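You operate a simulated robot arm through the tools that you are given. There is no shell and no other tool. Be economical: measure what you need, move in short steps, check, and stop when the job is done.

You are at the controls of a simulated two-armed robot. One attempt, no reset.

JOB
Take the cap off the jar that says "10:00" on the top deck of the parts cart and lay it down there.

It is judged by the outcome, as a careful person would: the job done as asked, and still so three seconds after it is handed in. It fails if anything else is knocked over, pushed out of place, dropped, spilled or broken. Lids that push on must go on centred and level and be pressed home; caps that screw on are set level and turned clockwise until they are tight.

ROBOT AND FRAMES
Two 7-joint arms with two-finger parallel grippers on one trunk, on a base that drives. Base frame: it is fixed to the floor where the robot stands at the start and does not move with it; the origin is under the middle of the robot, x ahead of it, y to its left, z up. Units: cm, rad, N and s.
The left shoulder is at the start at [6, 14.3, 85.1], the right one opposite. With the tool pointing down near the work surface each hand reaches from about 30 to 74 cm from the robot's upright axis, wherever it stands, measured 20 degrees to its own side. Payload 1.57 kg a hand.
The tool frame of a hand sits at the grasp point between the pads (the TCP): z along the fingers, y along the line on which they close. The tips reach 3 cm beyond it. The gripper opens to 11 cm. The fingers are 2.4 cm wide and 1.2 cm thick; the gripper's body (4.8 by 11.2 cm) begins 7.8 cm behind the TCP.
Orientation is told as [roll, pitch, yaw] about the base's x, y, z axes, in that order, counted from this pose: with the fingers straight down and closing along the base's y, the tool's x points along the base's -x, its y along +y and its z along -z.

CONTROLS
- The arms move only by the tool apply_moves. It takes "left_steps", "right_steps" or both (then of equal length, played together; a hand with none holds still); each is a list that holds one entry, the list of rows, each a list of 7 numbers: the shift along the base's x, y, z in units of 40 mm (1.0 is 40 mm), then the turn, a rotation vector about the base's x, y, z in units of 5 degrees (1.0 is 5 degrees), then the finger opening in cm, from 0 to 11. In form: [[[dx, dy, dz, ax, ay, az, gripper], ...]]. A call has 1 to 20 rows; each row shifts and turns the commanded pose from where the row before left it. A call with a number of a shift or a turn outside -1 to 1 is refused whole. Each row takes 0.2 s and may step no farther than 5 cm and 0.15 rad from the row before; otherwise, or with a gripper value out of range, the whole call is refused. A pose out of reach is approached as far as the arm can. The call stops where the force on the tool passes 40 N (or 10 N more than at its start, if that is more) or the arm is blocked; 0.2 s more then pass. Each finger travels about 4.5 cm/s and halts on what it meets, pressing with about 43 N; the grip force reading is that of the motor and also rises with nothing between the fingers. The clock runs only during rows and for 0.2 s after the last one: add rows that do not move to give the fingers time. It gives the time, the measured TCP pose, the force on the tool (base axes), the opening and the grip force at its end, in the units of the frame above (readings bear some noise), with the torque about the TCP (base axes, N m) and any sound that the robot's microphone picked up.
- Cameras (640 x 400 px; columns grow to the right, rows downward): "scene" is now at [2.57, -3.43, 147.14]; the picture's right is [-0.53, -0.85, 0.00], its down [-0.63, 0.39, -0.67] and it looks along [0.57, -0.35, -0.75] (base axes); focal length 285 px, centre (320, 200). "left" rides on the left gripper at [7, -1.6, -14.1] in its tool frame; the picture's right is [0.23, 0.97, 0.00], its down [-0.85, 0.20, -0.48] and it looks along [-0.47, 0.11, 0.88] (tool axes); focal length 222 px, centre (320, 200). "right" rides on the right gripper at [7, 1.6, -14.1] in its tool frame; the picture's right is [-0.23, 0.97, 0.00], its down [-0.86, -0.20, -0.48] and it looks along [-0.47, -0.11, 0.88] (tool axes); focal length 222 px, centre (320, 200). There is no depth. A picture from a camera that has moved, and an enlarged one, comes with that camera's place and axes in the base frame and with its lens. The place of the scene camera against the robot may be out by one fixed shift of up to 2.5 cm in any direction.
- grab_frame(camera): a new picture of that camera. The clock stands still meanwhile.
- lift_body(by): slides the trunk up (or, below 0, down) by that many cm; the arms and the scene camera ride with it, the base frame stays. It gives what a move gives, with no picture.
- drive_base(legs): drives the robot by 1 to 6 legs, each [ahead, left, turn to the left] in cm, cm and rad, along the robot's own axes; the way and the turn of a leg run together, so that a leg with both is an arc; at most 150 cm and 3.142 rad a leg. The arms and the cameras ride along, it lands a little off, and it stops where it bumps. It gives what a move gives.
- head_to(pan, tilt): turns the head with the scene camera to pan (to the left, within 1.501 rad either way) and tilt (down, from -0.506 to 1.204), counted from straight ahead of the robot. It gives what a move gives.
- zoom(camera, box): a new picture of the part [left, top, right, bottom] of that camera's present view, enlarged. The clock stands still meanwhile.
- hand_in(): hands the job in; it is judged then, once.

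Work in short steps. Places have to be worked out from the pictures, the camera data and where the tool is seen: move nearer, look again, correct. Check each grasp and each placing, and mend what went wrong. You have 120 turns and 108 pictures in all, those below and enlarged ones among them. Open the grippers and draw the arms clear of the work before you hand the job in, unless the task says otherwise; then end with one line.

The tools are called after "Call:" as a command line: name --argument value ..., lists and objects as JSON in quotes. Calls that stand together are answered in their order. apply_moves: Moves the arms, as the interface text tells. Its arguments: {"type":"object","properties":{"left_steps":{"type":"array"},"right_steps":{"type":"array"}},"required":[]} The other tools are called the same way: lift_body (by) slides the trunk up or down; drive_base (legs) drives the base; head_to (pan, tilt) turns the head that bears the scene camera; grab_frame (camera) takes a picture; zoom (camera, box) takes an enlarged picture of a part of a camera's view; hand_in () hands the job in.

At the start:

```text
clock: 0.0
left_eef_pos: [46.14, 0.88, 94.41]
left_tcp_rot: [0.002, 0.0, 0.001]
left_wrist_force: [-0.4, -0.3, 0.4]
left_ft_torque: [0.04, 0.0, 0.01]
left_finger_gap: 11.0
left_grip_force: 0.0
right_eef_pos: [42.38, -44.86, 92.77]
right_tcp_rot: [0.001, 0.0, -0.002]
right_wrist_force: [0.3, -0.2, -0.4]
right_ft_torque: [0.03, 0.0, 0.02]
right_finger_gap: 10.96
right_grip_force: 0.1
trunk travel left (down, up): [-45.0, 14.0]
robot x, y, heading: [0.1, 0.15, -0.004]
head pan, tilt: [-0.557, 0.843]
```

scene: 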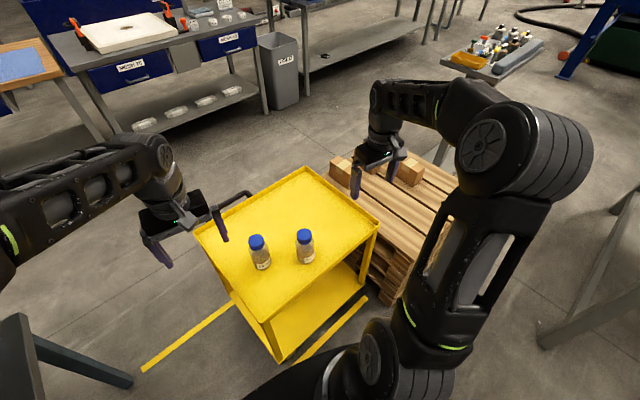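
right: 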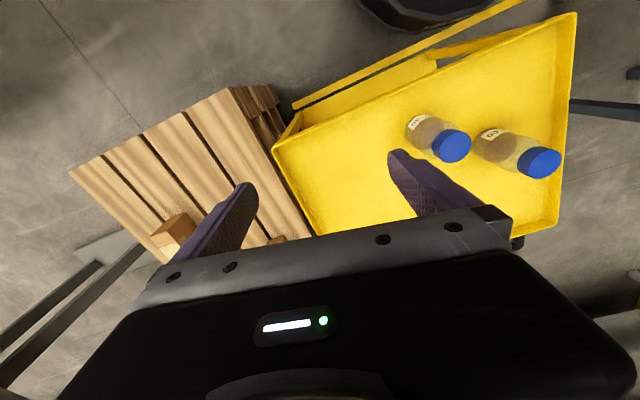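
left: 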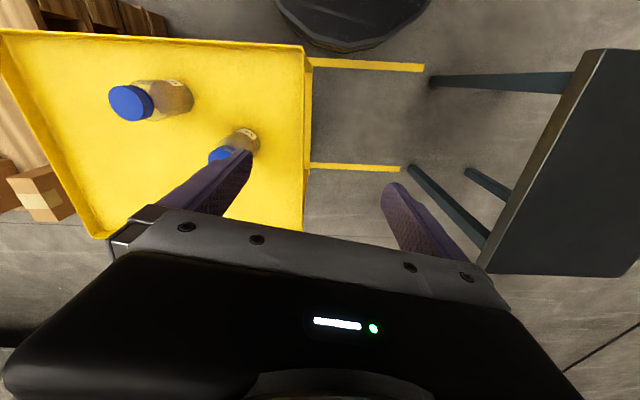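

Two blue-capped jars stand on the yellow cart; I need to read their labels first.

Call:
zoom --camera "scene" --box '[230, 220, 330, 282]'

Call:
zoom --camera "right" --box '[390, 100, 570, 212]'

Call:
zoom --camera "left" --box '[90, 60, 270, 172]'

```text
6.40 times, centred on (280, 251) of scene
camera zoom: at [2.57, -3.43, 147.14], right [-0.53, -0.85, 0.0], down [-0.63, 0.39, -0.67], along [0.57, -0.35, -0.75], focal length 1826 px, centre (576, -126)
```

zoom: 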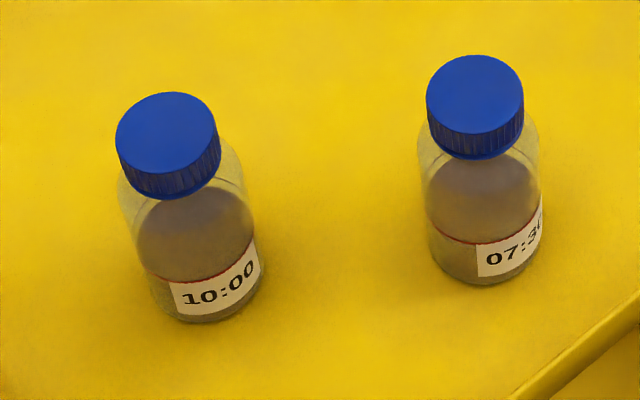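

```text
3.56 times, centred on (480, 156) of right
camera zoom: at [35.27, -43.29, 106.84], right [0.23, 0.97, 0.0], down [0.86, -0.2, 0.48], along [0.47, -0.11, -0.88], focal length 790 px, centre (-249, 356)
```

zoom: 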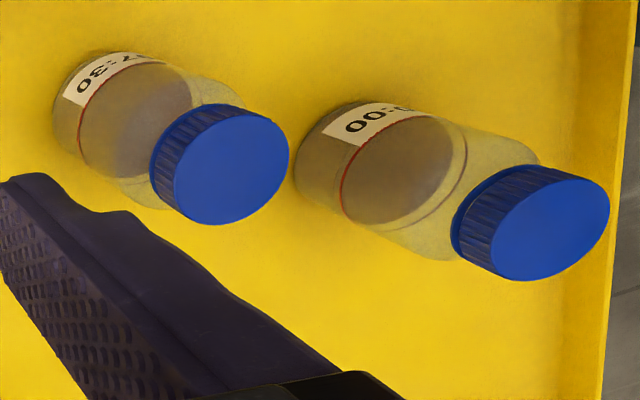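

```text
3.56 times, centred on (180, 116) of left
camera zoom: at [39.18, -0.85, 108.52], right [-0.23, 0.97, 0.0], down [0.85, 0.2, 0.48], along [0.47, 0.11, -0.88], focal length 790 px, centre (818, 499)
```

zoom: 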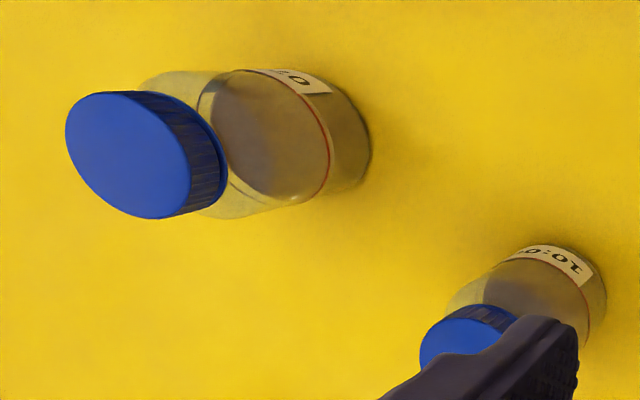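

The 10:00 jar is the left one. Triangulating puts its cap top near (53.5, -13.3, 74.8) and the deck near z 63; the other cap is near (48, -26). My plan is to hold the jar body with the left hand, tilted in from the left and near side, and unscrew with the right hand from above. First I turn the left hand.

Call:
apply_moves --left_steps '[[[-0.1, 0.1, -0.1, 0, -1, 0, 11], [-0.1, 0.1, -0.1, 0, -1, 0, 11], [-0.1, 0.1, -0.1, 0, -1, 0, 11], [-0.1, 0.1, -0.1, 0, -1, 0, 11], [-0.1, 0.1, -0.1, 0, -1, 0, 11], [-0.1, 0.1, -0.1, 0, -1, 0, 11], [-0.1, 0.1, -0.1, 0, -1, 0, 11], [-0.1, 0.1, -0.1, 0, -1, 0, 11], [-0.1, 0.1, -0.1, 0, -1, 0, 11], [-0.1, 0.1, -0.1, 0, -1, 0, 11], [0, 0, 0, 0, 0, -1, 11], [0, 0, 0, 0, 0, -1, 11], [0, 0, 0, 0, 0, -1, 11], [0, 0, 0, 0, 0, -1, 11], [0, 0, 0, 0, 0, -1, 11], [0, 0, 0, 0, 0, -1, 11], [0, 0, 0, 0, 0, -1, 11], [0, 0, 0, 0, 0, -1, 11], [0, 0, 0, 0, 0, -1, 11], [0, 0, 0, 0, 0, 0, 11]]]'

Call:
grab_frame --camera "left"

Call:
grab_frame --camera "scene"

```text
clock: 4.2
left_eef_pos: [45.09, 2.32, 90.89]
left_tcp_rot: [0.0, -0.875, -0.79]
left_wrist_force: [-0.6, 0.0, -0.5]
left_ft_torque: [0.02, 0.01, 0.03]
left_finger_gap: 11.02
left_grip_force: 0.0
left hand out of reach, approached as far as the arm can: row 10, 11, 12, 13, 14, 18
right_eef_pos: [42.38, -44.92, 92.79]
right_tcp_rot: [-0.001, -0.001, 0.0]
right_wrist_force: [-0.3, -0.3, 0.1]
right_ft_torque: [-0.01, -0.01, 0.04]
right_finger_gap: 11.01
right_grip_force: 0.0
trunk travel left (down, up): [-45.0, 14.0]
robot x, y, heading: [0.18, 0.41, -0.0]
head pan, tilt: [-0.557, 0.843]
```

```text
101 pictures are left
camera left: at [33.2, 11.88, 94.68], right [0.59, 0.79, -0.17], down [0.27, 0.01, 0.96], along [0.76, -0.61, -0.21], focal length 222 px, centre (320, 200)
```

left: 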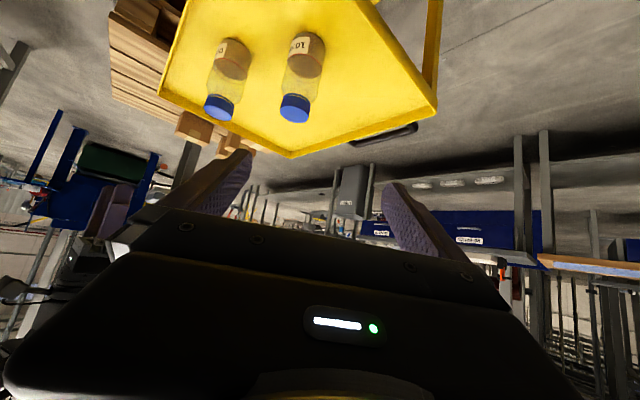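

```text
100 pictures are left
camera scene: at [2.55, -3.43, 147.15], right [-0.53, -0.85, 0.0], down [-0.63, 0.39, -0.67], along [0.57, -0.35, -0.75], focal length 285 px, centre (320, 200)
```

scene: 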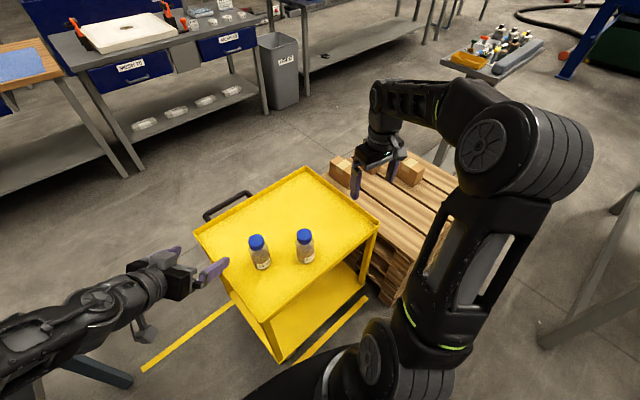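

The left hand now has the wanted tilt and yaw (-50°, -45°). I'll zoom in on the jars from this side to get the jar heights.

Call:
zoom --camera "left" --box '[190, 20, 350, 130]'

```text
3.64 times, centred on (270, 75) of left
camera zoom: at [33.2, 11.88, 94.68], right [0.59, 0.79, -0.17], down [0.27, 0.01, 0.96], along [0.76, -0.61, -0.21], focal length 808 px, centre (502, 654)
```

zoom: 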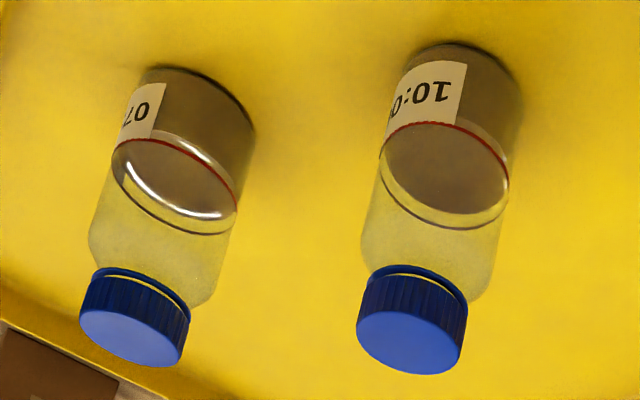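

The jar axis is near (53.8, -13.1), the deck near z 62.3, the body shoulder near z 70 and the cap from 72.4 to 74.8. I move the left hand to 16 cm back along its approach line.

Call:
apply_moves --left_steps '[[[0, -0.335, -0.68, 0, 0, 0, 11], [0, -0.335, -0.68, 0, 0, 0, 11], [0, -0.335, -0.68, 0, 0, 0, 11], [0, -0.335, -0.68, 0, 0, 0, 11], [0, -0.335, -0.68, 0, 0, 0, 11], [0, 0, 0, 0, 0, 0, 11]]]'

Call:
grab_frame --camera "left"

Call:
grab_frame --camera "scene"

```text
clock: 5.6
left_eef_pos: [45.34, -4.48, 77.46]
left_tcp_rot: [0.002, -0.873, -0.787]
left_wrist_force: [0.2, 0.6, -0.1]
left_ft_torque: [-0.01, 0.01, -0.02]
left_finger_gap: 11.02
left_grip_force: 0.1
right_eef_pos: [42.33, -45.08, 92.73]
right_tcp_rot: [0.002, 0.0, -0.001]
right_wrist_force: [-0.3, 0.3, -0.6]
right_ft_torque: [-0.03, 0.01, -0.03]
right_finger_gap: 11.02
right_grip_force: 0.1
trunk travel left (down, up): [-45.0, 14.0]
robot x, y, heading: [0.35, 0.09, 0.001]
head pan, tilt: [-0.557, 0.843]
```

```text
98 pictures are left
camera left: at [33.32, 5.06, 81.25], right [0.59, 0.79, -0.17], down [0.27, 0.01, 0.96], along [0.76, -0.61, -0.21], focal length 222 px, centre (320, 200)
```

left: 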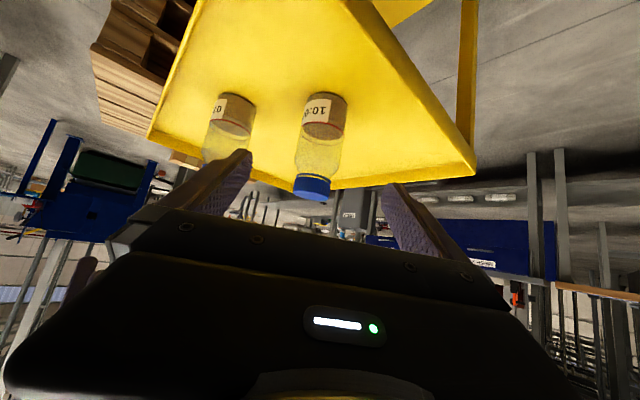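

```text
97 pictures are left
camera scene: at [2.56, -3.42, 147.14], right [-0.53, -0.85, 0.0], down [-0.63, 0.39, -0.67], along [0.57, -0.35, -0.75], focal length 285 px, centre (320, 200)
```

scene: 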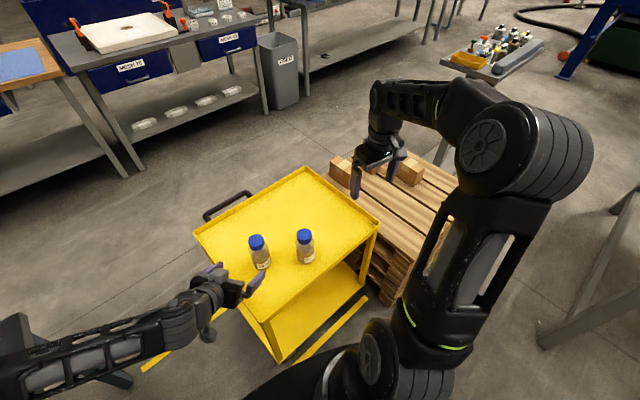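

The jar is centred between the fingers. I advance, stopping the TCP about 1.5 cm short of the jar axis so that the palm leaves room for the right hand.

Call:
apply_moves --left_steps '[[[0.239, -0.243, -0.296, 0, 0, 0, 11], [0.239, -0.243, -0.296, 0, 0, 0, 11], [0.239, -0.243, -0.296, 0, 0, 0, 11], [0.239, -0.243, -0.296, 0, 0, 0, 11], [0.239, -0.243, -0.296, 0, 0, 0, 11], [0.239, -0.243, -0.296, 0, 0, 0, 11], [0.239, -0.243, -0.296, 0, 0, 0, 11], [0.239, -0.243, -0.296, 0, 0, 0, 11], [0, 0, 0, 0, 0, 0, 11]]]'

Call:
grab_frame --camera "left"

Call:
zoom --camera "scene" --box '[190, 200, 350, 300]'

Call:
grab_frame --camera "right"

```text
clock: 7.6
left_eef_pos: [52.87, -12.29, 67.94]
left_tcp_rot: [-0.001, -0.873, -0.785]
left_wrist_force: [0.1, -0.2, 0.0]
left_ft_torque: [0.0, 0.0, -0.01]
left_finger_gap: 11.03
left_grip_force: 0.1
right_eef_pos: [42.24, -44.86, 92.67]
right_tcp_rot: [0.0, -0.001, 0.001]
right_wrist_force: [0.3, -0.2, -0.2]
right_ft_torque: [0.01, -0.02, -0.01]
right_finger_gap: 11.02
right_grip_force: 0.1
trunk travel left (down, up): [-45.0, 14.0]
robot x, y, heading: [0.06, 0.56, 0.002]
head pan, tilt: [-0.557, 0.843]
```

```text
96 pictures are left
camera left: at [40.89, -2.64, 71.6], right [0.59, 0.79, -0.17], down [0.27, 0.01, 0.96], along [0.76, -0.61, -0.21], focal length 222 px, centre (320, 200)
```

left: 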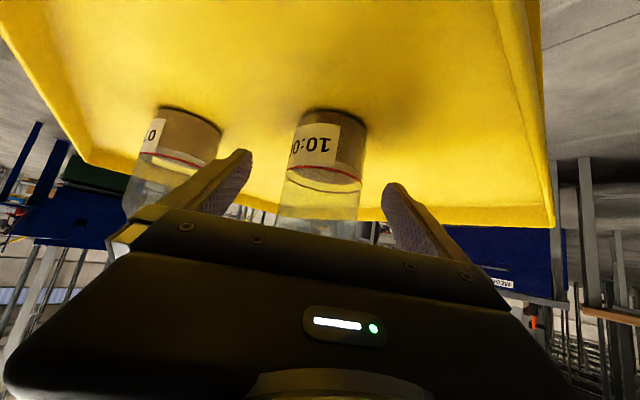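

```text
4.00 times, centred on (270, 250) of scene
camera zoom: at [2.57, -3.43, 147.14], right [-0.53, -0.85, 0.0], down [-0.63, 0.39, -0.67], along [0.57, -0.35, -0.75], focal length 1142 px, centre (520, 0)
```

zoom: 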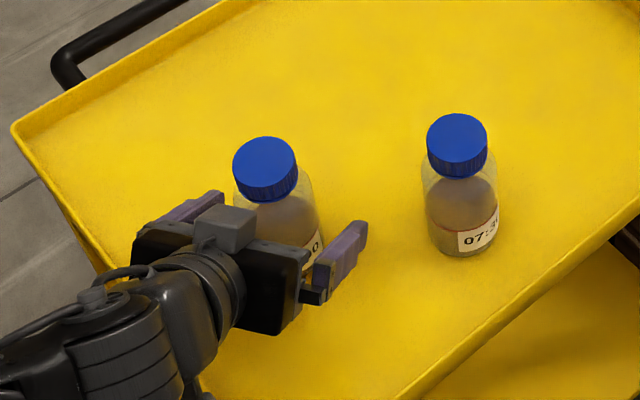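

```text
94 pictures are left
camera right: at [35.27, -43.29, 106.84], right [0.23, 0.97, 0.0], down [0.86, -0.2, 0.48], along [0.47, -0.11, -0.88], focal length 222 px, centre (320, 200)
```

right: 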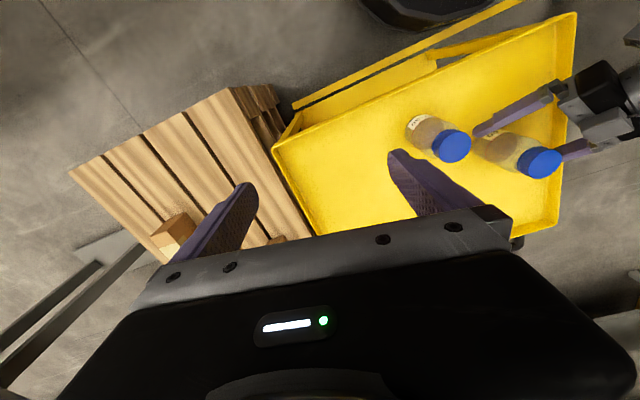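

The left fingers straddle the jar body evenly. I close them on it.

Call:
apply_moves --left_steps '[[[0, 0, 0, 0, 0, 0, 9], [0, 0, 0, 0, 0, 0, 7], [0, 0, 0, 0, 0, 0, 5], [0, 0, 0, 0, 0, 0, 5], [0, 0, 0, 0, 0, 0, 5], [0, 0, 0, 0, 0, 0, 5]]]'

Call:
grab_frame --camera "left"

Call:
zoom --camera "scene" --box '[190, 200, 350, 300]'

```text
clock: 9.0
left_eef_pos: [52.81, -12.22, 67.88]
left_tcp_rot: [0.0, -0.873, -0.786]
left_wrist_force: [-0.3, 0.0, 0.2]
left_ft_torque: [-0.16, 0.08, -0.05]
left_finger_gap: 5.87
left_grip_force: 40.1
right_eef_pos: [42.23, -44.78, 92.74]
right_tcp_rot: [0.0, -0.001, 0.0]
right_wrist_force: [0.1, -0.2, 0.7]
right_ft_torque: [-0.03, 0.03, -0.02]
right_finger_gap: 11.0
right_grip_force: 0.0
trunk travel left (down, up): [-45.0, 14.0]
robot x, y, heading: [0.25, 0.05, 0.002]
head pan, tilt: [-0.557, 0.843]
```

```text
93 pictures are left
camera left: at [40.87, -2.63, 71.61], right [0.59, 0.79, -0.17], down [0.27, 0.01, 0.96], along [0.76, -0.61, -0.21], focal length 222 px, centre (320, 200)
```

left: 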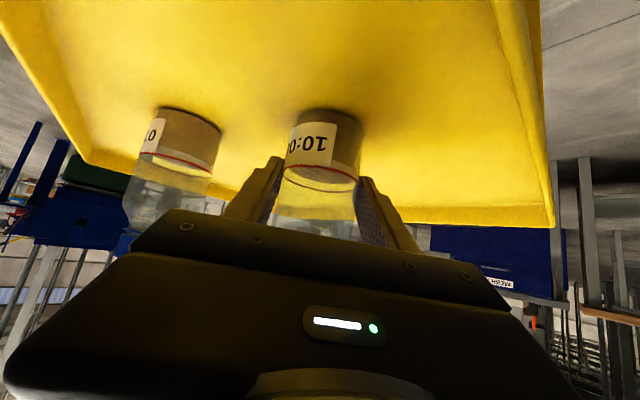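

```text
4.00 times, centred on (270, 250) of scene
camera zoom: at [2.57, -3.43, 147.14], right [-0.53, -0.85, 0.0], down [-0.63, 0.39, -0.67], along [0.57, -0.35, -0.75], focal length 1142 px, centre (520, 0)
```

zoom: 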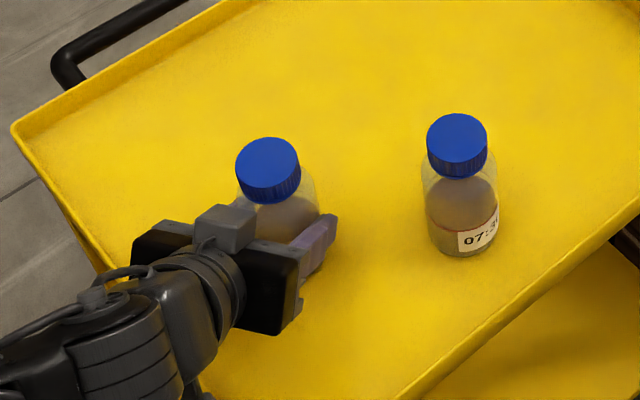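

The grip on the body is good (gap 5.87 cm, 40 N); the cap is now near (53.65, -13.06). I bring the right hand high above it, turned to -60° so that it has room to unscrew counterclockwise.

Call:
apply_moves --right_steps '[[[0.2375, 0.66, 0, 0, 0, -1, 10], [0.2375, 0.66, 0, 0, 0, -1, 9], [0.2375, 0.66, 0, 0, 0, -1, 8], [0.2375, 0.66, 0, 0, 0, -1, 7], [0.2375, 0.66, 0, 0, 0, -1, 7], [0.2375, 0.66, 0, 0, 0, -1, 7], [0.2375, 0.66, 0, 0, 0, -1, 7], [0.2375, 0.66, 0, 0, 0, -1, 7], [0.2375, 0.66, 0, 0, 0, -1, 7], [0.2375, 0.66, 0, 0, 0, -1, 7], [0.2375, 0.66, 0, 0, 0, -1, 7], [0.2375, 0.66, 0, 0, 0, -1, 7], [0, 0, 0, 0, 0, 0, 7]]]'

Call:
grab_frame --camera "right"

Call:
grab_frame --camera "scene"

```text
clock: 11.8
left_eef_pos: [52.82, -12.27, 67.86]
left_tcp_rot: [-0.001, -0.874, -0.784]
left_wrist_force: [0.2, -0.2, -0.8]
left_ft_torque: [0.03, 0.01, 0.01]
left_finger_gap: 5.82
left_grip_force: 43.3
right_eef_pos: [53.39, -13.55, 92.77]
right_tcp_rot: [0.001, 0.0, -1.05]
right_wrist_force: [0.5, 1.1, 1.4]
right_ft_torque: [0.02, 0.03, 0.03]
right_finger_gap: 7.0
right_grip_force: 0.1
trunk travel left (down, up): [-45.0, 14.0]
robot x, y, heading: [0.47, -0.36, 0.002]
head pan, tilt: [-0.557, 0.843]
```

```text
91 pictures are left
camera right: at [51.46, -6.76, 106.91], right [0.96, 0.29, 0.0], down [0.25, -0.84, 0.48], along [0.14, -0.46, -0.88], focal length 222 px, centre (320, 200)
```

right: 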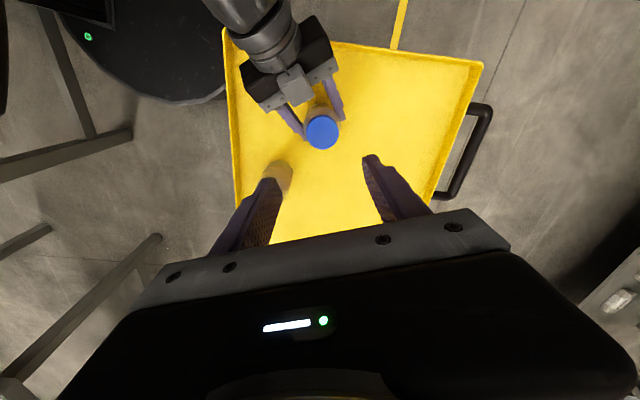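

```text
90 pictures are left
camera scene: at [2.58, -3.42, 147.14], right [-0.53, -0.85, 0.0], down [-0.63, 0.39, -0.67], along [0.57, -0.35, -0.75], focal length 285 px, centre (320, 200)
```

scene: 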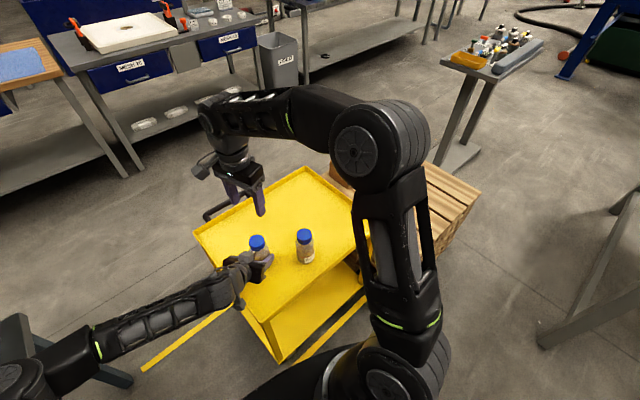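

The cap sits at (53.7, -13.0) in this view, so I shift the right hand about 0.5 cm and descend to z 80 for a closer check.

Call:
apply_moves --right_steps '[[[0.015, 0.025, -0.635, 0, 0, 0, 7], [0.015, 0.025, -0.635, 0, 0, 0, 7], [0.015, 0.025, -0.635, 0, 0, 0, 7], [0.015, 0.025, -0.635, 0, 0, 0, 7], [0.015, 0.025, -0.635, 0, 0, 0, 7], [0, 0, 0, 0, 0, 0, 7], [0, 0, 0, 0, 0, 0, 7]]]'

Call:
grab_frame --camera "right"

Call:
zoom --camera "scene" --box '[190, 180, 350, 280]'

```text
clock: 13.4
left_eef_pos: [52.81, -12.17, 67.84]
left_tcp_rot: [0.0, -0.872, -0.786]
left_wrist_force: [0.1, -0.4, 0.0]
left_ft_torque: [0.0, -0.04, 0.02]
left_finger_gap: 5.84
left_grip_force: 42.7
right_eef_pos: [54.05, -12.95, 80.01]
right_tcp_rot: [0.0, -0.001, -1.047]
right_wrist_force: [0.3, -0.3, 0.3]
right_ft_torque: [0.02, -0.07, -0.01]
right_finger_gap: 7.01
right_grip_force: 0.0
trunk travel left (down, up): [-45.0, 14.0]
robot x, y, heading: [-0.3, 0.21, -0.002]
head pan, tilt: [-0.557, 0.843]
```

```text
89 pictures are left
camera right: at [51.84, -6.07, 94.14], right [0.96, 0.29, 0.0], down [0.25, -0.84, 0.48], along [0.14, -0.46, -0.88], focal length 222 px, centre (320, 200)
```

right: 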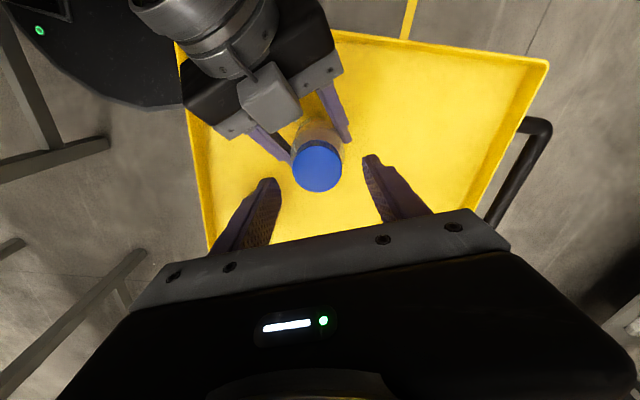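

```text
4.00 times, centred on (270, 230) of scene
camera zoom: at [2.58, -3.43, 147.14], right [-0.53, -0.85, 0.0], down [-0.63, 0.39, -0.67], along [0.57, -0.35, -0.75], focal length 1142 px, centre (520, 80)
```

zoom: 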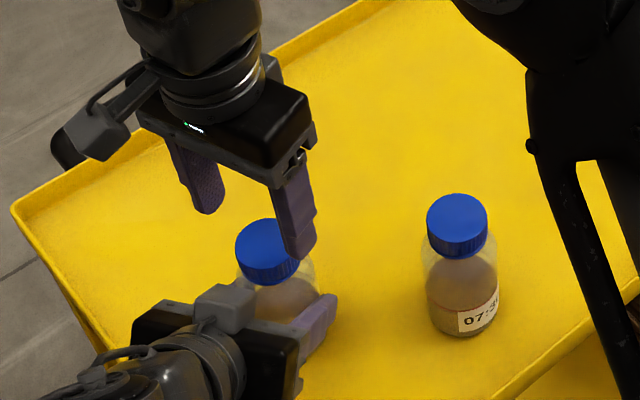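

The cap centre is at (53.65, -12.9), nearly under the TCP. I shift x by -0.25 cm, descend to z 74.7 and close on the cap.

Call:
apply_moves --right_steps '[[[-0.02, 0, -0.33, 0, 0, 0, 7], [-0.02, 0, -0.33, 0, 0, 0, 7], [-0.02, 0, -0.33, 0, 0, 0, 7], [0, 0, -0.33, 0, 0, 0, 7], [0, 0, 0, 0, 0, 0, 7], [0, 0, 0, 0, 0, 0, 6], [0, 0, 0, 0, 0, 0, 5], [0, 0, 0, 0, 0, 0, 4], [0, 0, 0, 0, 0, 0, 4], [0, 0, 0, 0, 0, 0, 4]]]'

Call:
grab_frame --camera "right"

Call:
zoom --camera "scene" --box '[190, 180, 350, 280]'

```text
clock: 15.6
left_eef_pos: [52.97, -12.17, 67.85]
left_tcp_rot: [0.0, -0.873, -0.784]
left_wrist_force: [11.2, 3.7, -0.7]
left_ft_torque: [-0.56, 0.69, 0.4]
left_finger_gap: 5.81
left_grip_force: 42.7
right_eef_pos: [53.71, -12.72, 74.54]
right_tcp_rot: [-0.002, 0.0, -1.046]
right_wrist_force: [-10.9, -3.7, 0.5]
right_ft_torque: [0.33, 0.03, -0.3]
right_finger_gap: 5.86
right_grip_force: 42.8
trunk travel left (down, up): [-45.0, 14.0]
robot x, y, heading: [0.22, 0.08, 0.001]
head pan, tilt: [-0.557, 0.843]
```

```text
87 pictures are left
camera right: at [51.65, -5.96, 88.71], right [0.96, 0.29, 0.0], down [0.26, -0.84, 0.48], along [0.14, -0.46, -0.88], focal length 222 px, centre (320, 200)
```

right: 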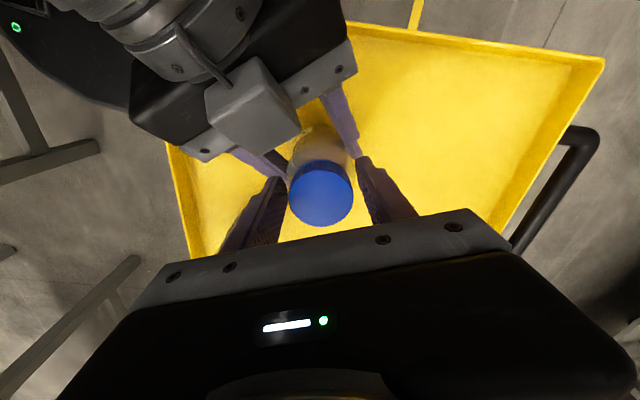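

```text
4.00 times, centred on (270, 230) of scene
camera zoom: at [2.58, -3.42, 147.14], right [-0.53, -0.85, 0.0], down [-0.63, 0.39, -0.67], along [0.57, -0.35, -0.75], focal length 1142 px, centre (520, 80)
```

zoom: 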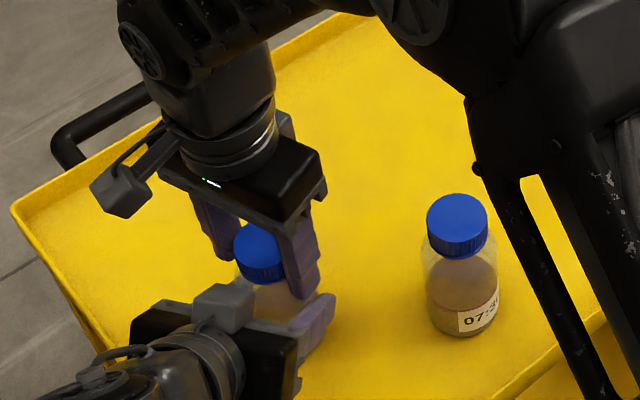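

The right fingers stopped at 5.86 cm, the same width as the body, and sit wider than the 4.7 cm cap. The tips are most likely on the jar's shoulder, so I open, rise 1.3 cm and close again.

Call:
apply_moves --right_steps '[[[0, 0, 0, 0, 0, 0, 7], [0, 0, 0, 0, 0, 0, 7], [0, 0, 0.165, 0, 0, 0, 7], [0, 0, 0.165, 0, 0, 0, 7], [0, 0, 0, 0, 0, 0, 7], [0, 0, 0, 0, 0, 0, 6], [0, 0, 0, 0, 0, 0, 5], [0, 0, 0, 0, 0, 0, 4], [0, 0, 0, 0, 0, 0, 4], [0, 0, 0, 0, 0, 0, 4]]]'

Call:
grab_frame --camera "right"

Call:
zoom --camera "scene" --box '[220, 210, 300, 260]'

```text
clock: 17.8
left_eef_pos: [52.94, -12.11, 67.86]
left_tcp_rot: [0.002, -0.874, -0.783]
left_wrist_force: [9.6, 4.2, -1.6]
left_ft_torque: [-0.32, 0.61, 0.11]
left_finger_gap: 5.8
left_grip_force: 43.2
right_eef_pos: [53.58, -12.66, 75.96]
right_tcp_rot: [-0.003, 0.0, -1.047]
right_wrist_force: [-9.6, -4.4, 1.1]
right_ft_torque: [-0.04, 0.18, -0.06]
right_finger_gap: 4.63
right_grip_force: 37.8
trunk travel left (down, up): [-45.0, 14.0]
robot x, y, heading: [-0.04, -0.15, -0.003]
head pan, tilt: [-0.557, 0.843]
```

```text
85 pictures are left
camera right: at [51.6, -5.83, 90.1], right [0.96, 0.29, 0.0], down [0.26, -0.84, 0.48], along [0.14, -0.46, -0.88], focal length 222 px, centre (320, 200)
```

right: 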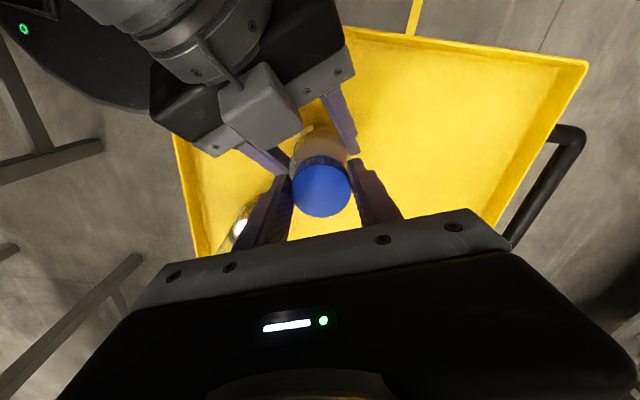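

```text
8.00 times, centred on (260, 235) of scene
camera zoom: at [2.58, -3.42, 147.14], right [-0.53, -0.85, 0.0], down [-0.63, 0.39, -0.67], along [0.57, -0.35, -0.75], focal length 2283 px, centre (800, -80)
```

zoom: 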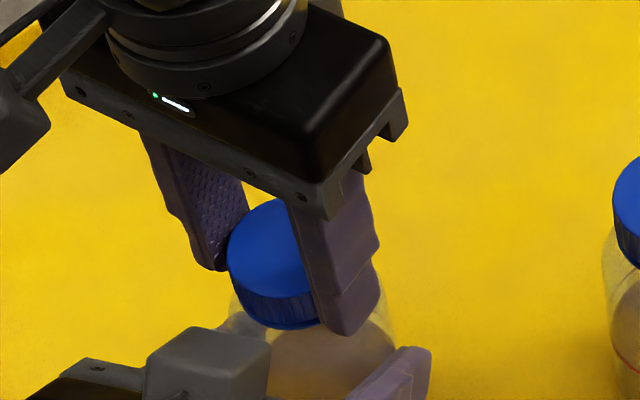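

The right fingers are now on the cap (4.63 cm) with about 10 N of side load. I relieve that and start turning counterclockwise, reading torque and the jar.

Call:
apply_moves --right_steps '[[[-0.05, -0.025, 0, 0, 0, 0, 4], [0, 0, 0, 0, 0, 0, 4], [0, 0, 0.001, 0, 0, 1, 4], [0, 0, 0.001, 0, 0, 1, 4], [0, 0, 0.001, 0, 0, 1, 4], [0, 0, 0.001, 0, 0, 1, 4], [0, 0, 0, 0, 0, 0, 4]]]'

Call:
grab_frame --camera "left"

Call:
zoom --camera "scene" --box '[220, 210, 300, 260]'

```text
clock: 19.4
left_eef_pos: [52.87, -12.15, 67.9]
left_tcp_rot: [0.0, -0.873, -0.784]
left_wrist_force: [12.3, 3.8, -1.3]
left_ft_torque: [-0.33, 0.84, 0.13]
left_finger_gap: 5.83
left_grip_force: 43.1
right_eef_pos: [53.48, -12.76, 76.05]
right_tcp_rot: [-0.002, 0.003, -0.698]
right_wrist_force: [-12.3, -3.3, 0.5]
right_ft_torque: [0.02, 0.23, -0.05]
right_finger_gap: 4.58
right_grip_force: 43.3
trunk travel left (down, up): [-45.0, 14.0]
robot x, y, heading: [0.17, 0.23, 0.002]
head pan, tilt: [-0.557, 0.843]
```

```text
83 pictures are left
camera left: at [40.92, -2.61, 71.62], right [0.58, 0.79, -0.17], down [0.27, 0.01, 0.96], along [0.77, -0.61, -0.21], focal length 222 px, centre (320, 200)
```

left: 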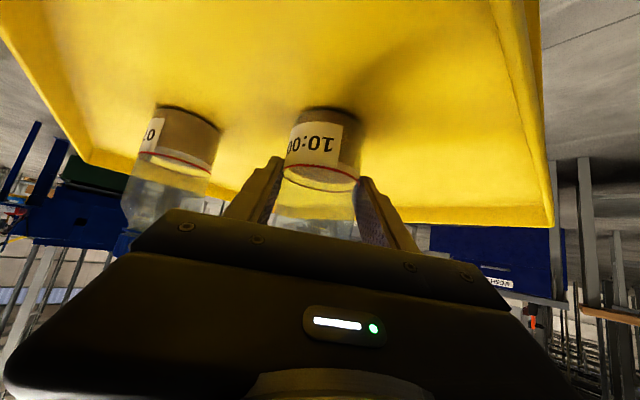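

```text
8.00 times, centred on (260, 235) of scene
camera zoom: at [2.58, -3.42, 147.14], right [-0.53, -0.85, 0.0], down [-0.63, 0.39, -0.67], along [0.57, -0.35, -0.75], focal length 2283 px, centre (800, -80)
```

zoom: 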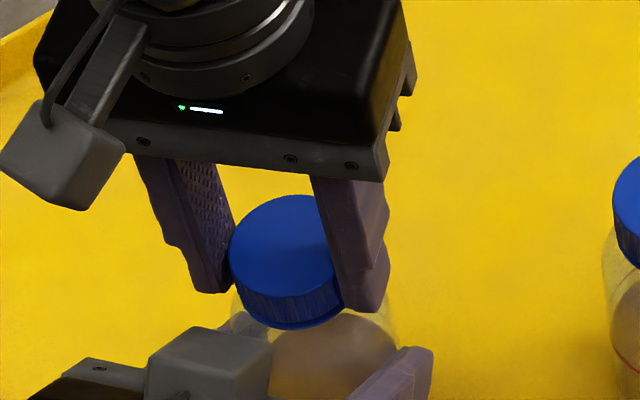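

Torque is low and the label has hardly moved, so the cap may be turning. The side force rose after my shift, so I shift the other way and turn another 30°.

Call:
apply_moves --right_steps '[[[0.05, 0.01, 0, 0, 0, 0, 4], [0.05, 0.01, 0, 0, 0, 0, 4], [0, 0, 0.001, 0, 0, 1, 4], [0, 0, 0.001, 0, 0, 1, 4], [0, 0, 0.001, 0, 0, 1, 4], [0, 0, 0.001, 0, 0, 1, 4], [0, 0, 0.001, 0, 0, 1, 4], [0, 0, 0.001, 0, 0, 1, 4], [0, 0, 0, 0, 0, 0, 4]]]'

Call:
grab_frame --camera "left"

Call:
zoom --camera "scene" --box '[220, 210, 300, 260]'

```text
clock: 21.4
left_eef_pos: [53.11, -12.02, 67.86]
left_tcp_rot: [0.005, -0.873, -0.784]
left_wrist_force: [24.8, 11.1, -0.1]
left_ft_torque: [-0.93, 1.29, 0.3]
left_finger_gap: 5.86
left_grip_force: 43.6
right_eef_pos: [53.76, -12.83, 75.95]
right_tcp_rot: [-0.006, 0.007, -0.175]
right_wrist_force: [-26.0, -13.8, 9.9]
right_ft_torque: [-0.32, 0.71, -0.06]
right_finger_gap: 4.57
right_grip_force: 43.2
trunk travel left (down, up): [-45.0, 14.0]
robot x, y, heading: [-0.04, -0.09, 0.001]
head pan, tilt: [-0.557, 0.843]
```

```text
81 pictures are left
camera left: at [41.04, -2.53, 71.62], right [0.58, 0.8, -0.17], down [0.27, 0.01, 0.96], along [0.77, -0.61, -0.21], focal length 222 px, centre (320, 200)
```

left: 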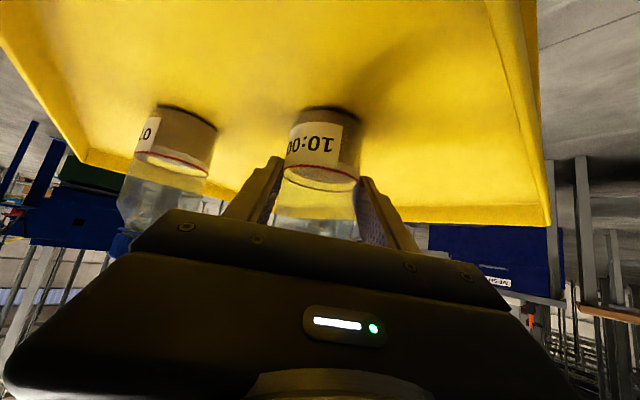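

```text
8.00 times, centred on (260, 235) of scene
camera zoom: at [2.48, -3.42, 147.14], right [-0.53, -0.85, 0.0], down [-0.63, 0.39, -0.67], along [0.57, -0.35, -0.75], focal length 2283 px, centre (800, -80)
```

zoom: 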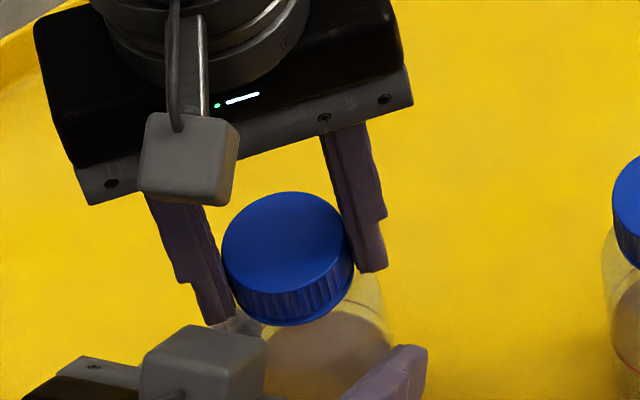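

The side load rose to 26 N, so the first direction was right; I shift back by about -0.7, -0.4 cm. The label stays put while the cap pushes up, which means it is unscrewing. I keep turning, with a slight rise.

Call:
apply_moves --right_steps '[[[-0.09, -0.05, 0.02, 0, 0, 0, 4], [-0.09, -0.05, 0.02, 0, 0, 0, 4], [0, 0, 0.002, 0, 0, 1, 4], [0, 0, 0.002, 0, 0, 1, 4], [0, 0, 0.002, 0, 0, 1, 4], [0, 0, 0.002, 0, 0, 1, 4], [0, 0, 0.002, 0, 0, 1, 4], [0, 0, 0.002, 0, 0, 1, 4], [0, 0, 0, 0, 0, 0, 4]]]'

Call:
zoom --camera "scene" --box '[220, 210, 300, 260]'

```text
clock: 23.4
left_eef_pos: [52.74, -12.34, 67.87]
left_tcp_rot: [-0.001, -0.871, -0.785]
left_wrist_force: [-10.7, 13.8, 21.2]
left_ft_torque: [-0.92, -0.06, 0.0]
left_finger_gap: 5.81
left_grip_force: 43.3
right_eef_pos: [53.35, -13.31, 76.26]
right_tcp_rot: [-0.002, -0.002, 0.35]
right_wrist_force: [11.6, -14.0, -22.7]
right_ft_torque: [-0.46, -0.96, -0.07]
right_finger_gap: 4.55
right_grip_force: 43.1
trunk travel left (down, up): [-45.0, 14.0]
robot x, y, heading: [0.15, 0.27, -0.001]
head pan, tilt: [-0.557, 0.843]
```

```text
8.00 times, centred on (260, 235) of scene
camera zoom: at [2.58, -3.42, 147.14], right [-0.53, -0.85, 0.0], down [-0.63, 0.39, -0.67], along [0.57, -0.35, -0.75], focal length 2283 px, centre (800, -80)
```

zoom: 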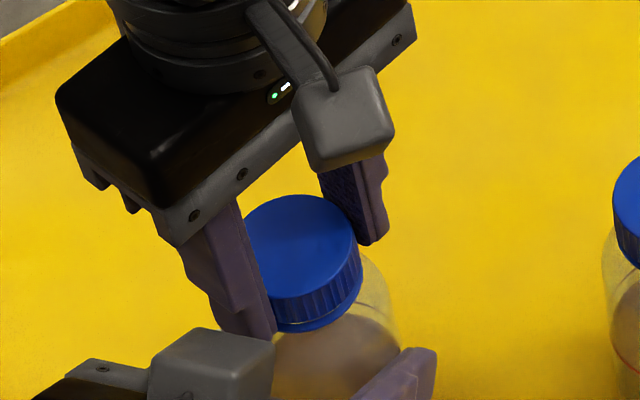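

Pull is now downwards (-23 N), so I rose a bit too much. I correct the offsets and turn on to +60°.

Call:
apply_moves --right_steps '[[[0.04, -0.05, -0.03, 0, 0, 0, 4], [0, 0, 0, 0, 0, 1, 4], [0, 0, 0, 0, 0, 1, 4], [0, 0, 0, 0, 0, 1, 4], [0, 0, 0, 0, 0, 1, 4], [0, 0, 0, 0, 0, 1, 4], [0, 0, 0, 0, 0, 1, 4], [0, 0, 0, 0, 0, 1, 4], [0, 0, 0, 0, 0, 1, 4], [0, 0, 0, 0, 0, 0, 4]]]'

Call:
zoom --camera "scene" --box '[220, 210, 300, 260]'

Call:
grab_frame --camera "left"

```text
clock: 25.6
left_eef_pos: [52.77, -12.22, 67.84]
left_tcp_rot: [-0.001, -0.874, -0.786]
left_wrist_force: [-2.9, 3.2, -0.3]
left_ft_torque: [0.05, -0.12, 0.03]
left_finger_gap: 5.77
left_grip_force: 42.8
right_eef_pos: [53.45, -13.2, 76.18]
right_tcp_rot: [0.0, -0.002, 1.047]
right_wrist_force: [3.0, -3.6, 2.2]
right_ft_torque: [-0.27, -0.04, -0.03]
right_finger_gap: 4.55
right_grip_force: 42.8
trunk travel left (down, up): [-45.0, 14.0]
robot x, y, heading: [0.01, 0.16, 0.001]
head pan, tilt: [-0.557, 0.843]
```

```text
8.00 times, centred on (260, 235) of scene
camera zoom: at [2.57, -3.42, 147.14], right [-0.53, -0.85, 0.0], down [-0.63, 0.39, -0.67], along [0.57, -0.35, -0.75], focal length 2283 px, centre (800, -80)
```

zoom: 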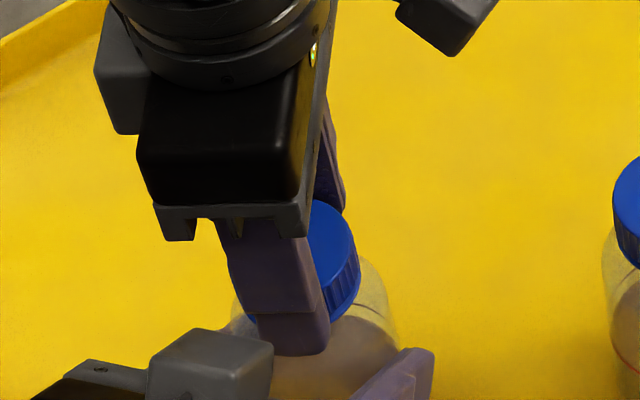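

```text
77 pictures are left
camera left: at [40.86, -2.62, 71.6], right [0.59, 0.79, -0.17], down [0.27, 0.01, 0.96], along [0.76, -0.61, -0.21], focal length 222 px, centre (320, 200)
```

left: 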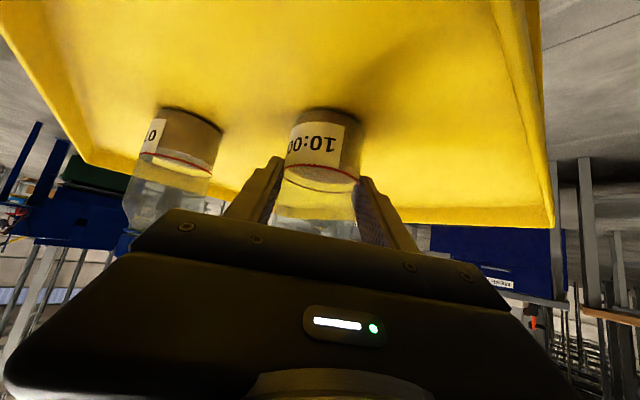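

Forces are nearly zero now and the jar has stayed still. The wrist still has travel, so I keep turning.

Call:
apply_moves --right_steps '[[[0, 0, 0.003, 0, 0, 1, 4], [0, 0, 0.003, 0, 0, 1, 4], [0, 0, 0.003, 0, 0, 1, 4], [0, 0, 0.003, 0, 0, 1, 4], [0, 0, 0.003, 0, 0, 1, 4], [0, 0, 0.003, 0, 0, 1, 4], [0, 0, 0.003, 0, 0, 1, 4], [0, 0, 0.003, 0, 0, 1, 4], [0, 0, 0.003, 0, 0, 1, 4], [0, 0, 0.003, 0, 0, 1, 4], [0, 0, 0.003, 0, 0, 1, 4], [0, 0, 0.003, 0, 0, 1, 4], [0, 0, 0, 0, 0, 0, 4]]]'

Call:
zoom --camera "scene" --box '[220, 210, 300, 260]'

```text
clock: 28.4
left_eef_pos: [52.77, -12.35, 67.92]
left_tcp_rot: [-0.004, -0.873, -0.785]
left_wrist_force: [-27.3, 8.5, 2.9]
left_ft_torque: [-0.05, -1.77, -0.14]
left_finger_gap: 5.78
left_grip_force: 43.4
right_eef_pos: [53.55, -13.39, 76.33]
right_tcp_rot: [-0.004, 0.001, 2.096]
right_wrist_force: [27.5, -9.4, -4.9]
right_ft_torque: [-0.71, -0.62, -0.06]
right_finger_gap: 4.53
right_grip_force: 43.2
trunk travel left (down, up): [-45.0, 14.0]
robot x, y, heading: [-0.13, -0.18, 0.004]
head pan, tilt: [-0.557, 0.843]
```

```text
8.00 times, centred on (260, 235) of scene
camera zoom: at [2.58, -3.43, 147.14], right [-0.53, -0.85, 0.0], down [-0.63, 0.39, -0.67], along [0.57, -0.35, -0.75], focal length 2283 px, centre (800, -80)
```

zoom: 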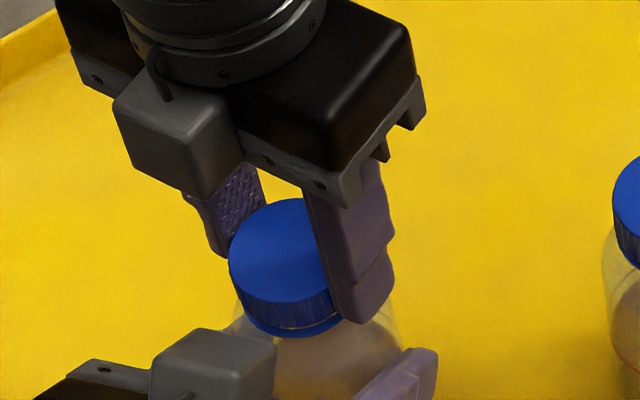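

That makes 180° turned, and a thin gap shows under the cap. I relieve the side load and keep turning as far as the wrist allows.

Call:
apply_moves --right_steps '[[[0.1, -0.04, 0, 0, 0, 0, 4], [0, 0, 0.003, 0, 0, 1, 4], [0, 0, 0.003, 0, 0, 1, 4], [0, 0, 0.003, 0, 0, 1, 4], [0, 0, 0.003, 0, 0, 1, 4], [0, 0, 0.003, 0, 0, 1, 4], [0, 0, 0.003, 0, 0, 1, 4], [0, 0, 0.003, 0, 0, 1, 4], [0, 0, 0.003, 0, 0, 1, 4], [0, 0, 0, 0, 0, 0, 4]]]'

Call:
zoom --camera "scene" --box '[220, 210, 300, 260]'

```text
clock: 30.6
left_eef_pos: [52.69, -12.3, 67.85]
left_tcp_rot: [-0.006, -0.873, -0.783]
left_wrist_force: [-18.5, -13.8, 0.2]
left_ft_torque: [0.01, 0.09, -1.15]
left_finger_gap: 5.57
left_grip_force: 43.5
right_eef_pos: [53.96, -13.43, 76.52]
right_tcp_rot: [-0.003, 0.005, 2.793]
right_wrist_force: [14.1, 14.2, -1.8]
right_ft_torque: [1.41, -1.7, -0.18]
right_finger_gap: 4.53
right_grip_force: 42.7
trunk travel left (down, up): [-45.0, 14.0]
robot x, y, heading: [-0.24, -0.06, 0.0]
head pan, tilt: [-0.557, 0.843]
```

```text
8.00 times, centred on (260, 235) of scene
camera zoom: at [2.58, -3.42, 147.14], right [-0.53, -0.85, 0.0], down [-0.63, 0.39, -0.67], along [0.57, -0.35, -0.75], focal length 2283 px, centre (800, -80)
```

zoom: 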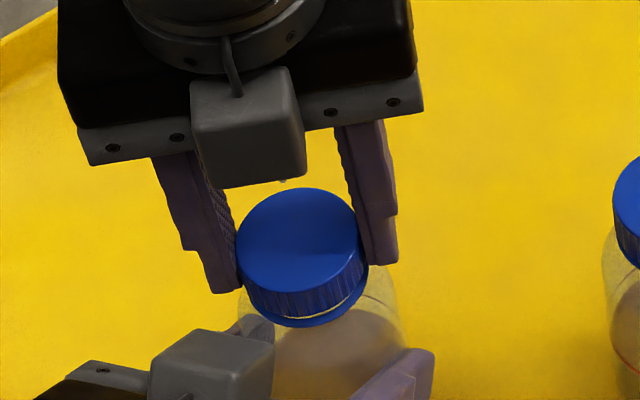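

The cap has clearly separated from the blue ring on the neck. The left gap changed slightly, so I check the jar in the left view.

Call:
grab_frame --camera "left"

Call:
grab_frame --camera "right"

```text
74 pictures are left
camera left: at [40.79, -2.65, 71.61], right [0.59, 0.79, -0.18], down [0.27, 0.01, 0.96], along [0.76, -0.61, -0.21], focal length 222 px, centre (320, 200)
```

left: 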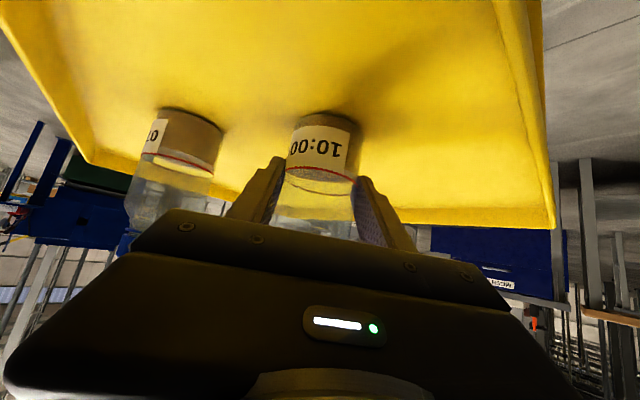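

```text
73 pictures are left
camera right: at [59.87, -17.47, 90.58], right [-0.55, -0.84, 0.0], down [-0.74, 0.48, 0.47], along [-0.4, 0.26, -0.88], focal length 222 px, centre (320, 200)
```

right: 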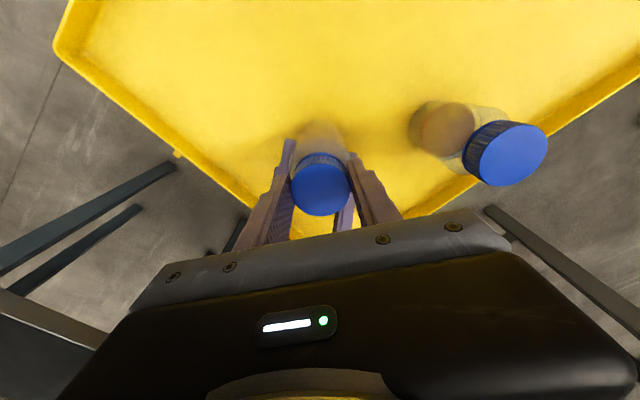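

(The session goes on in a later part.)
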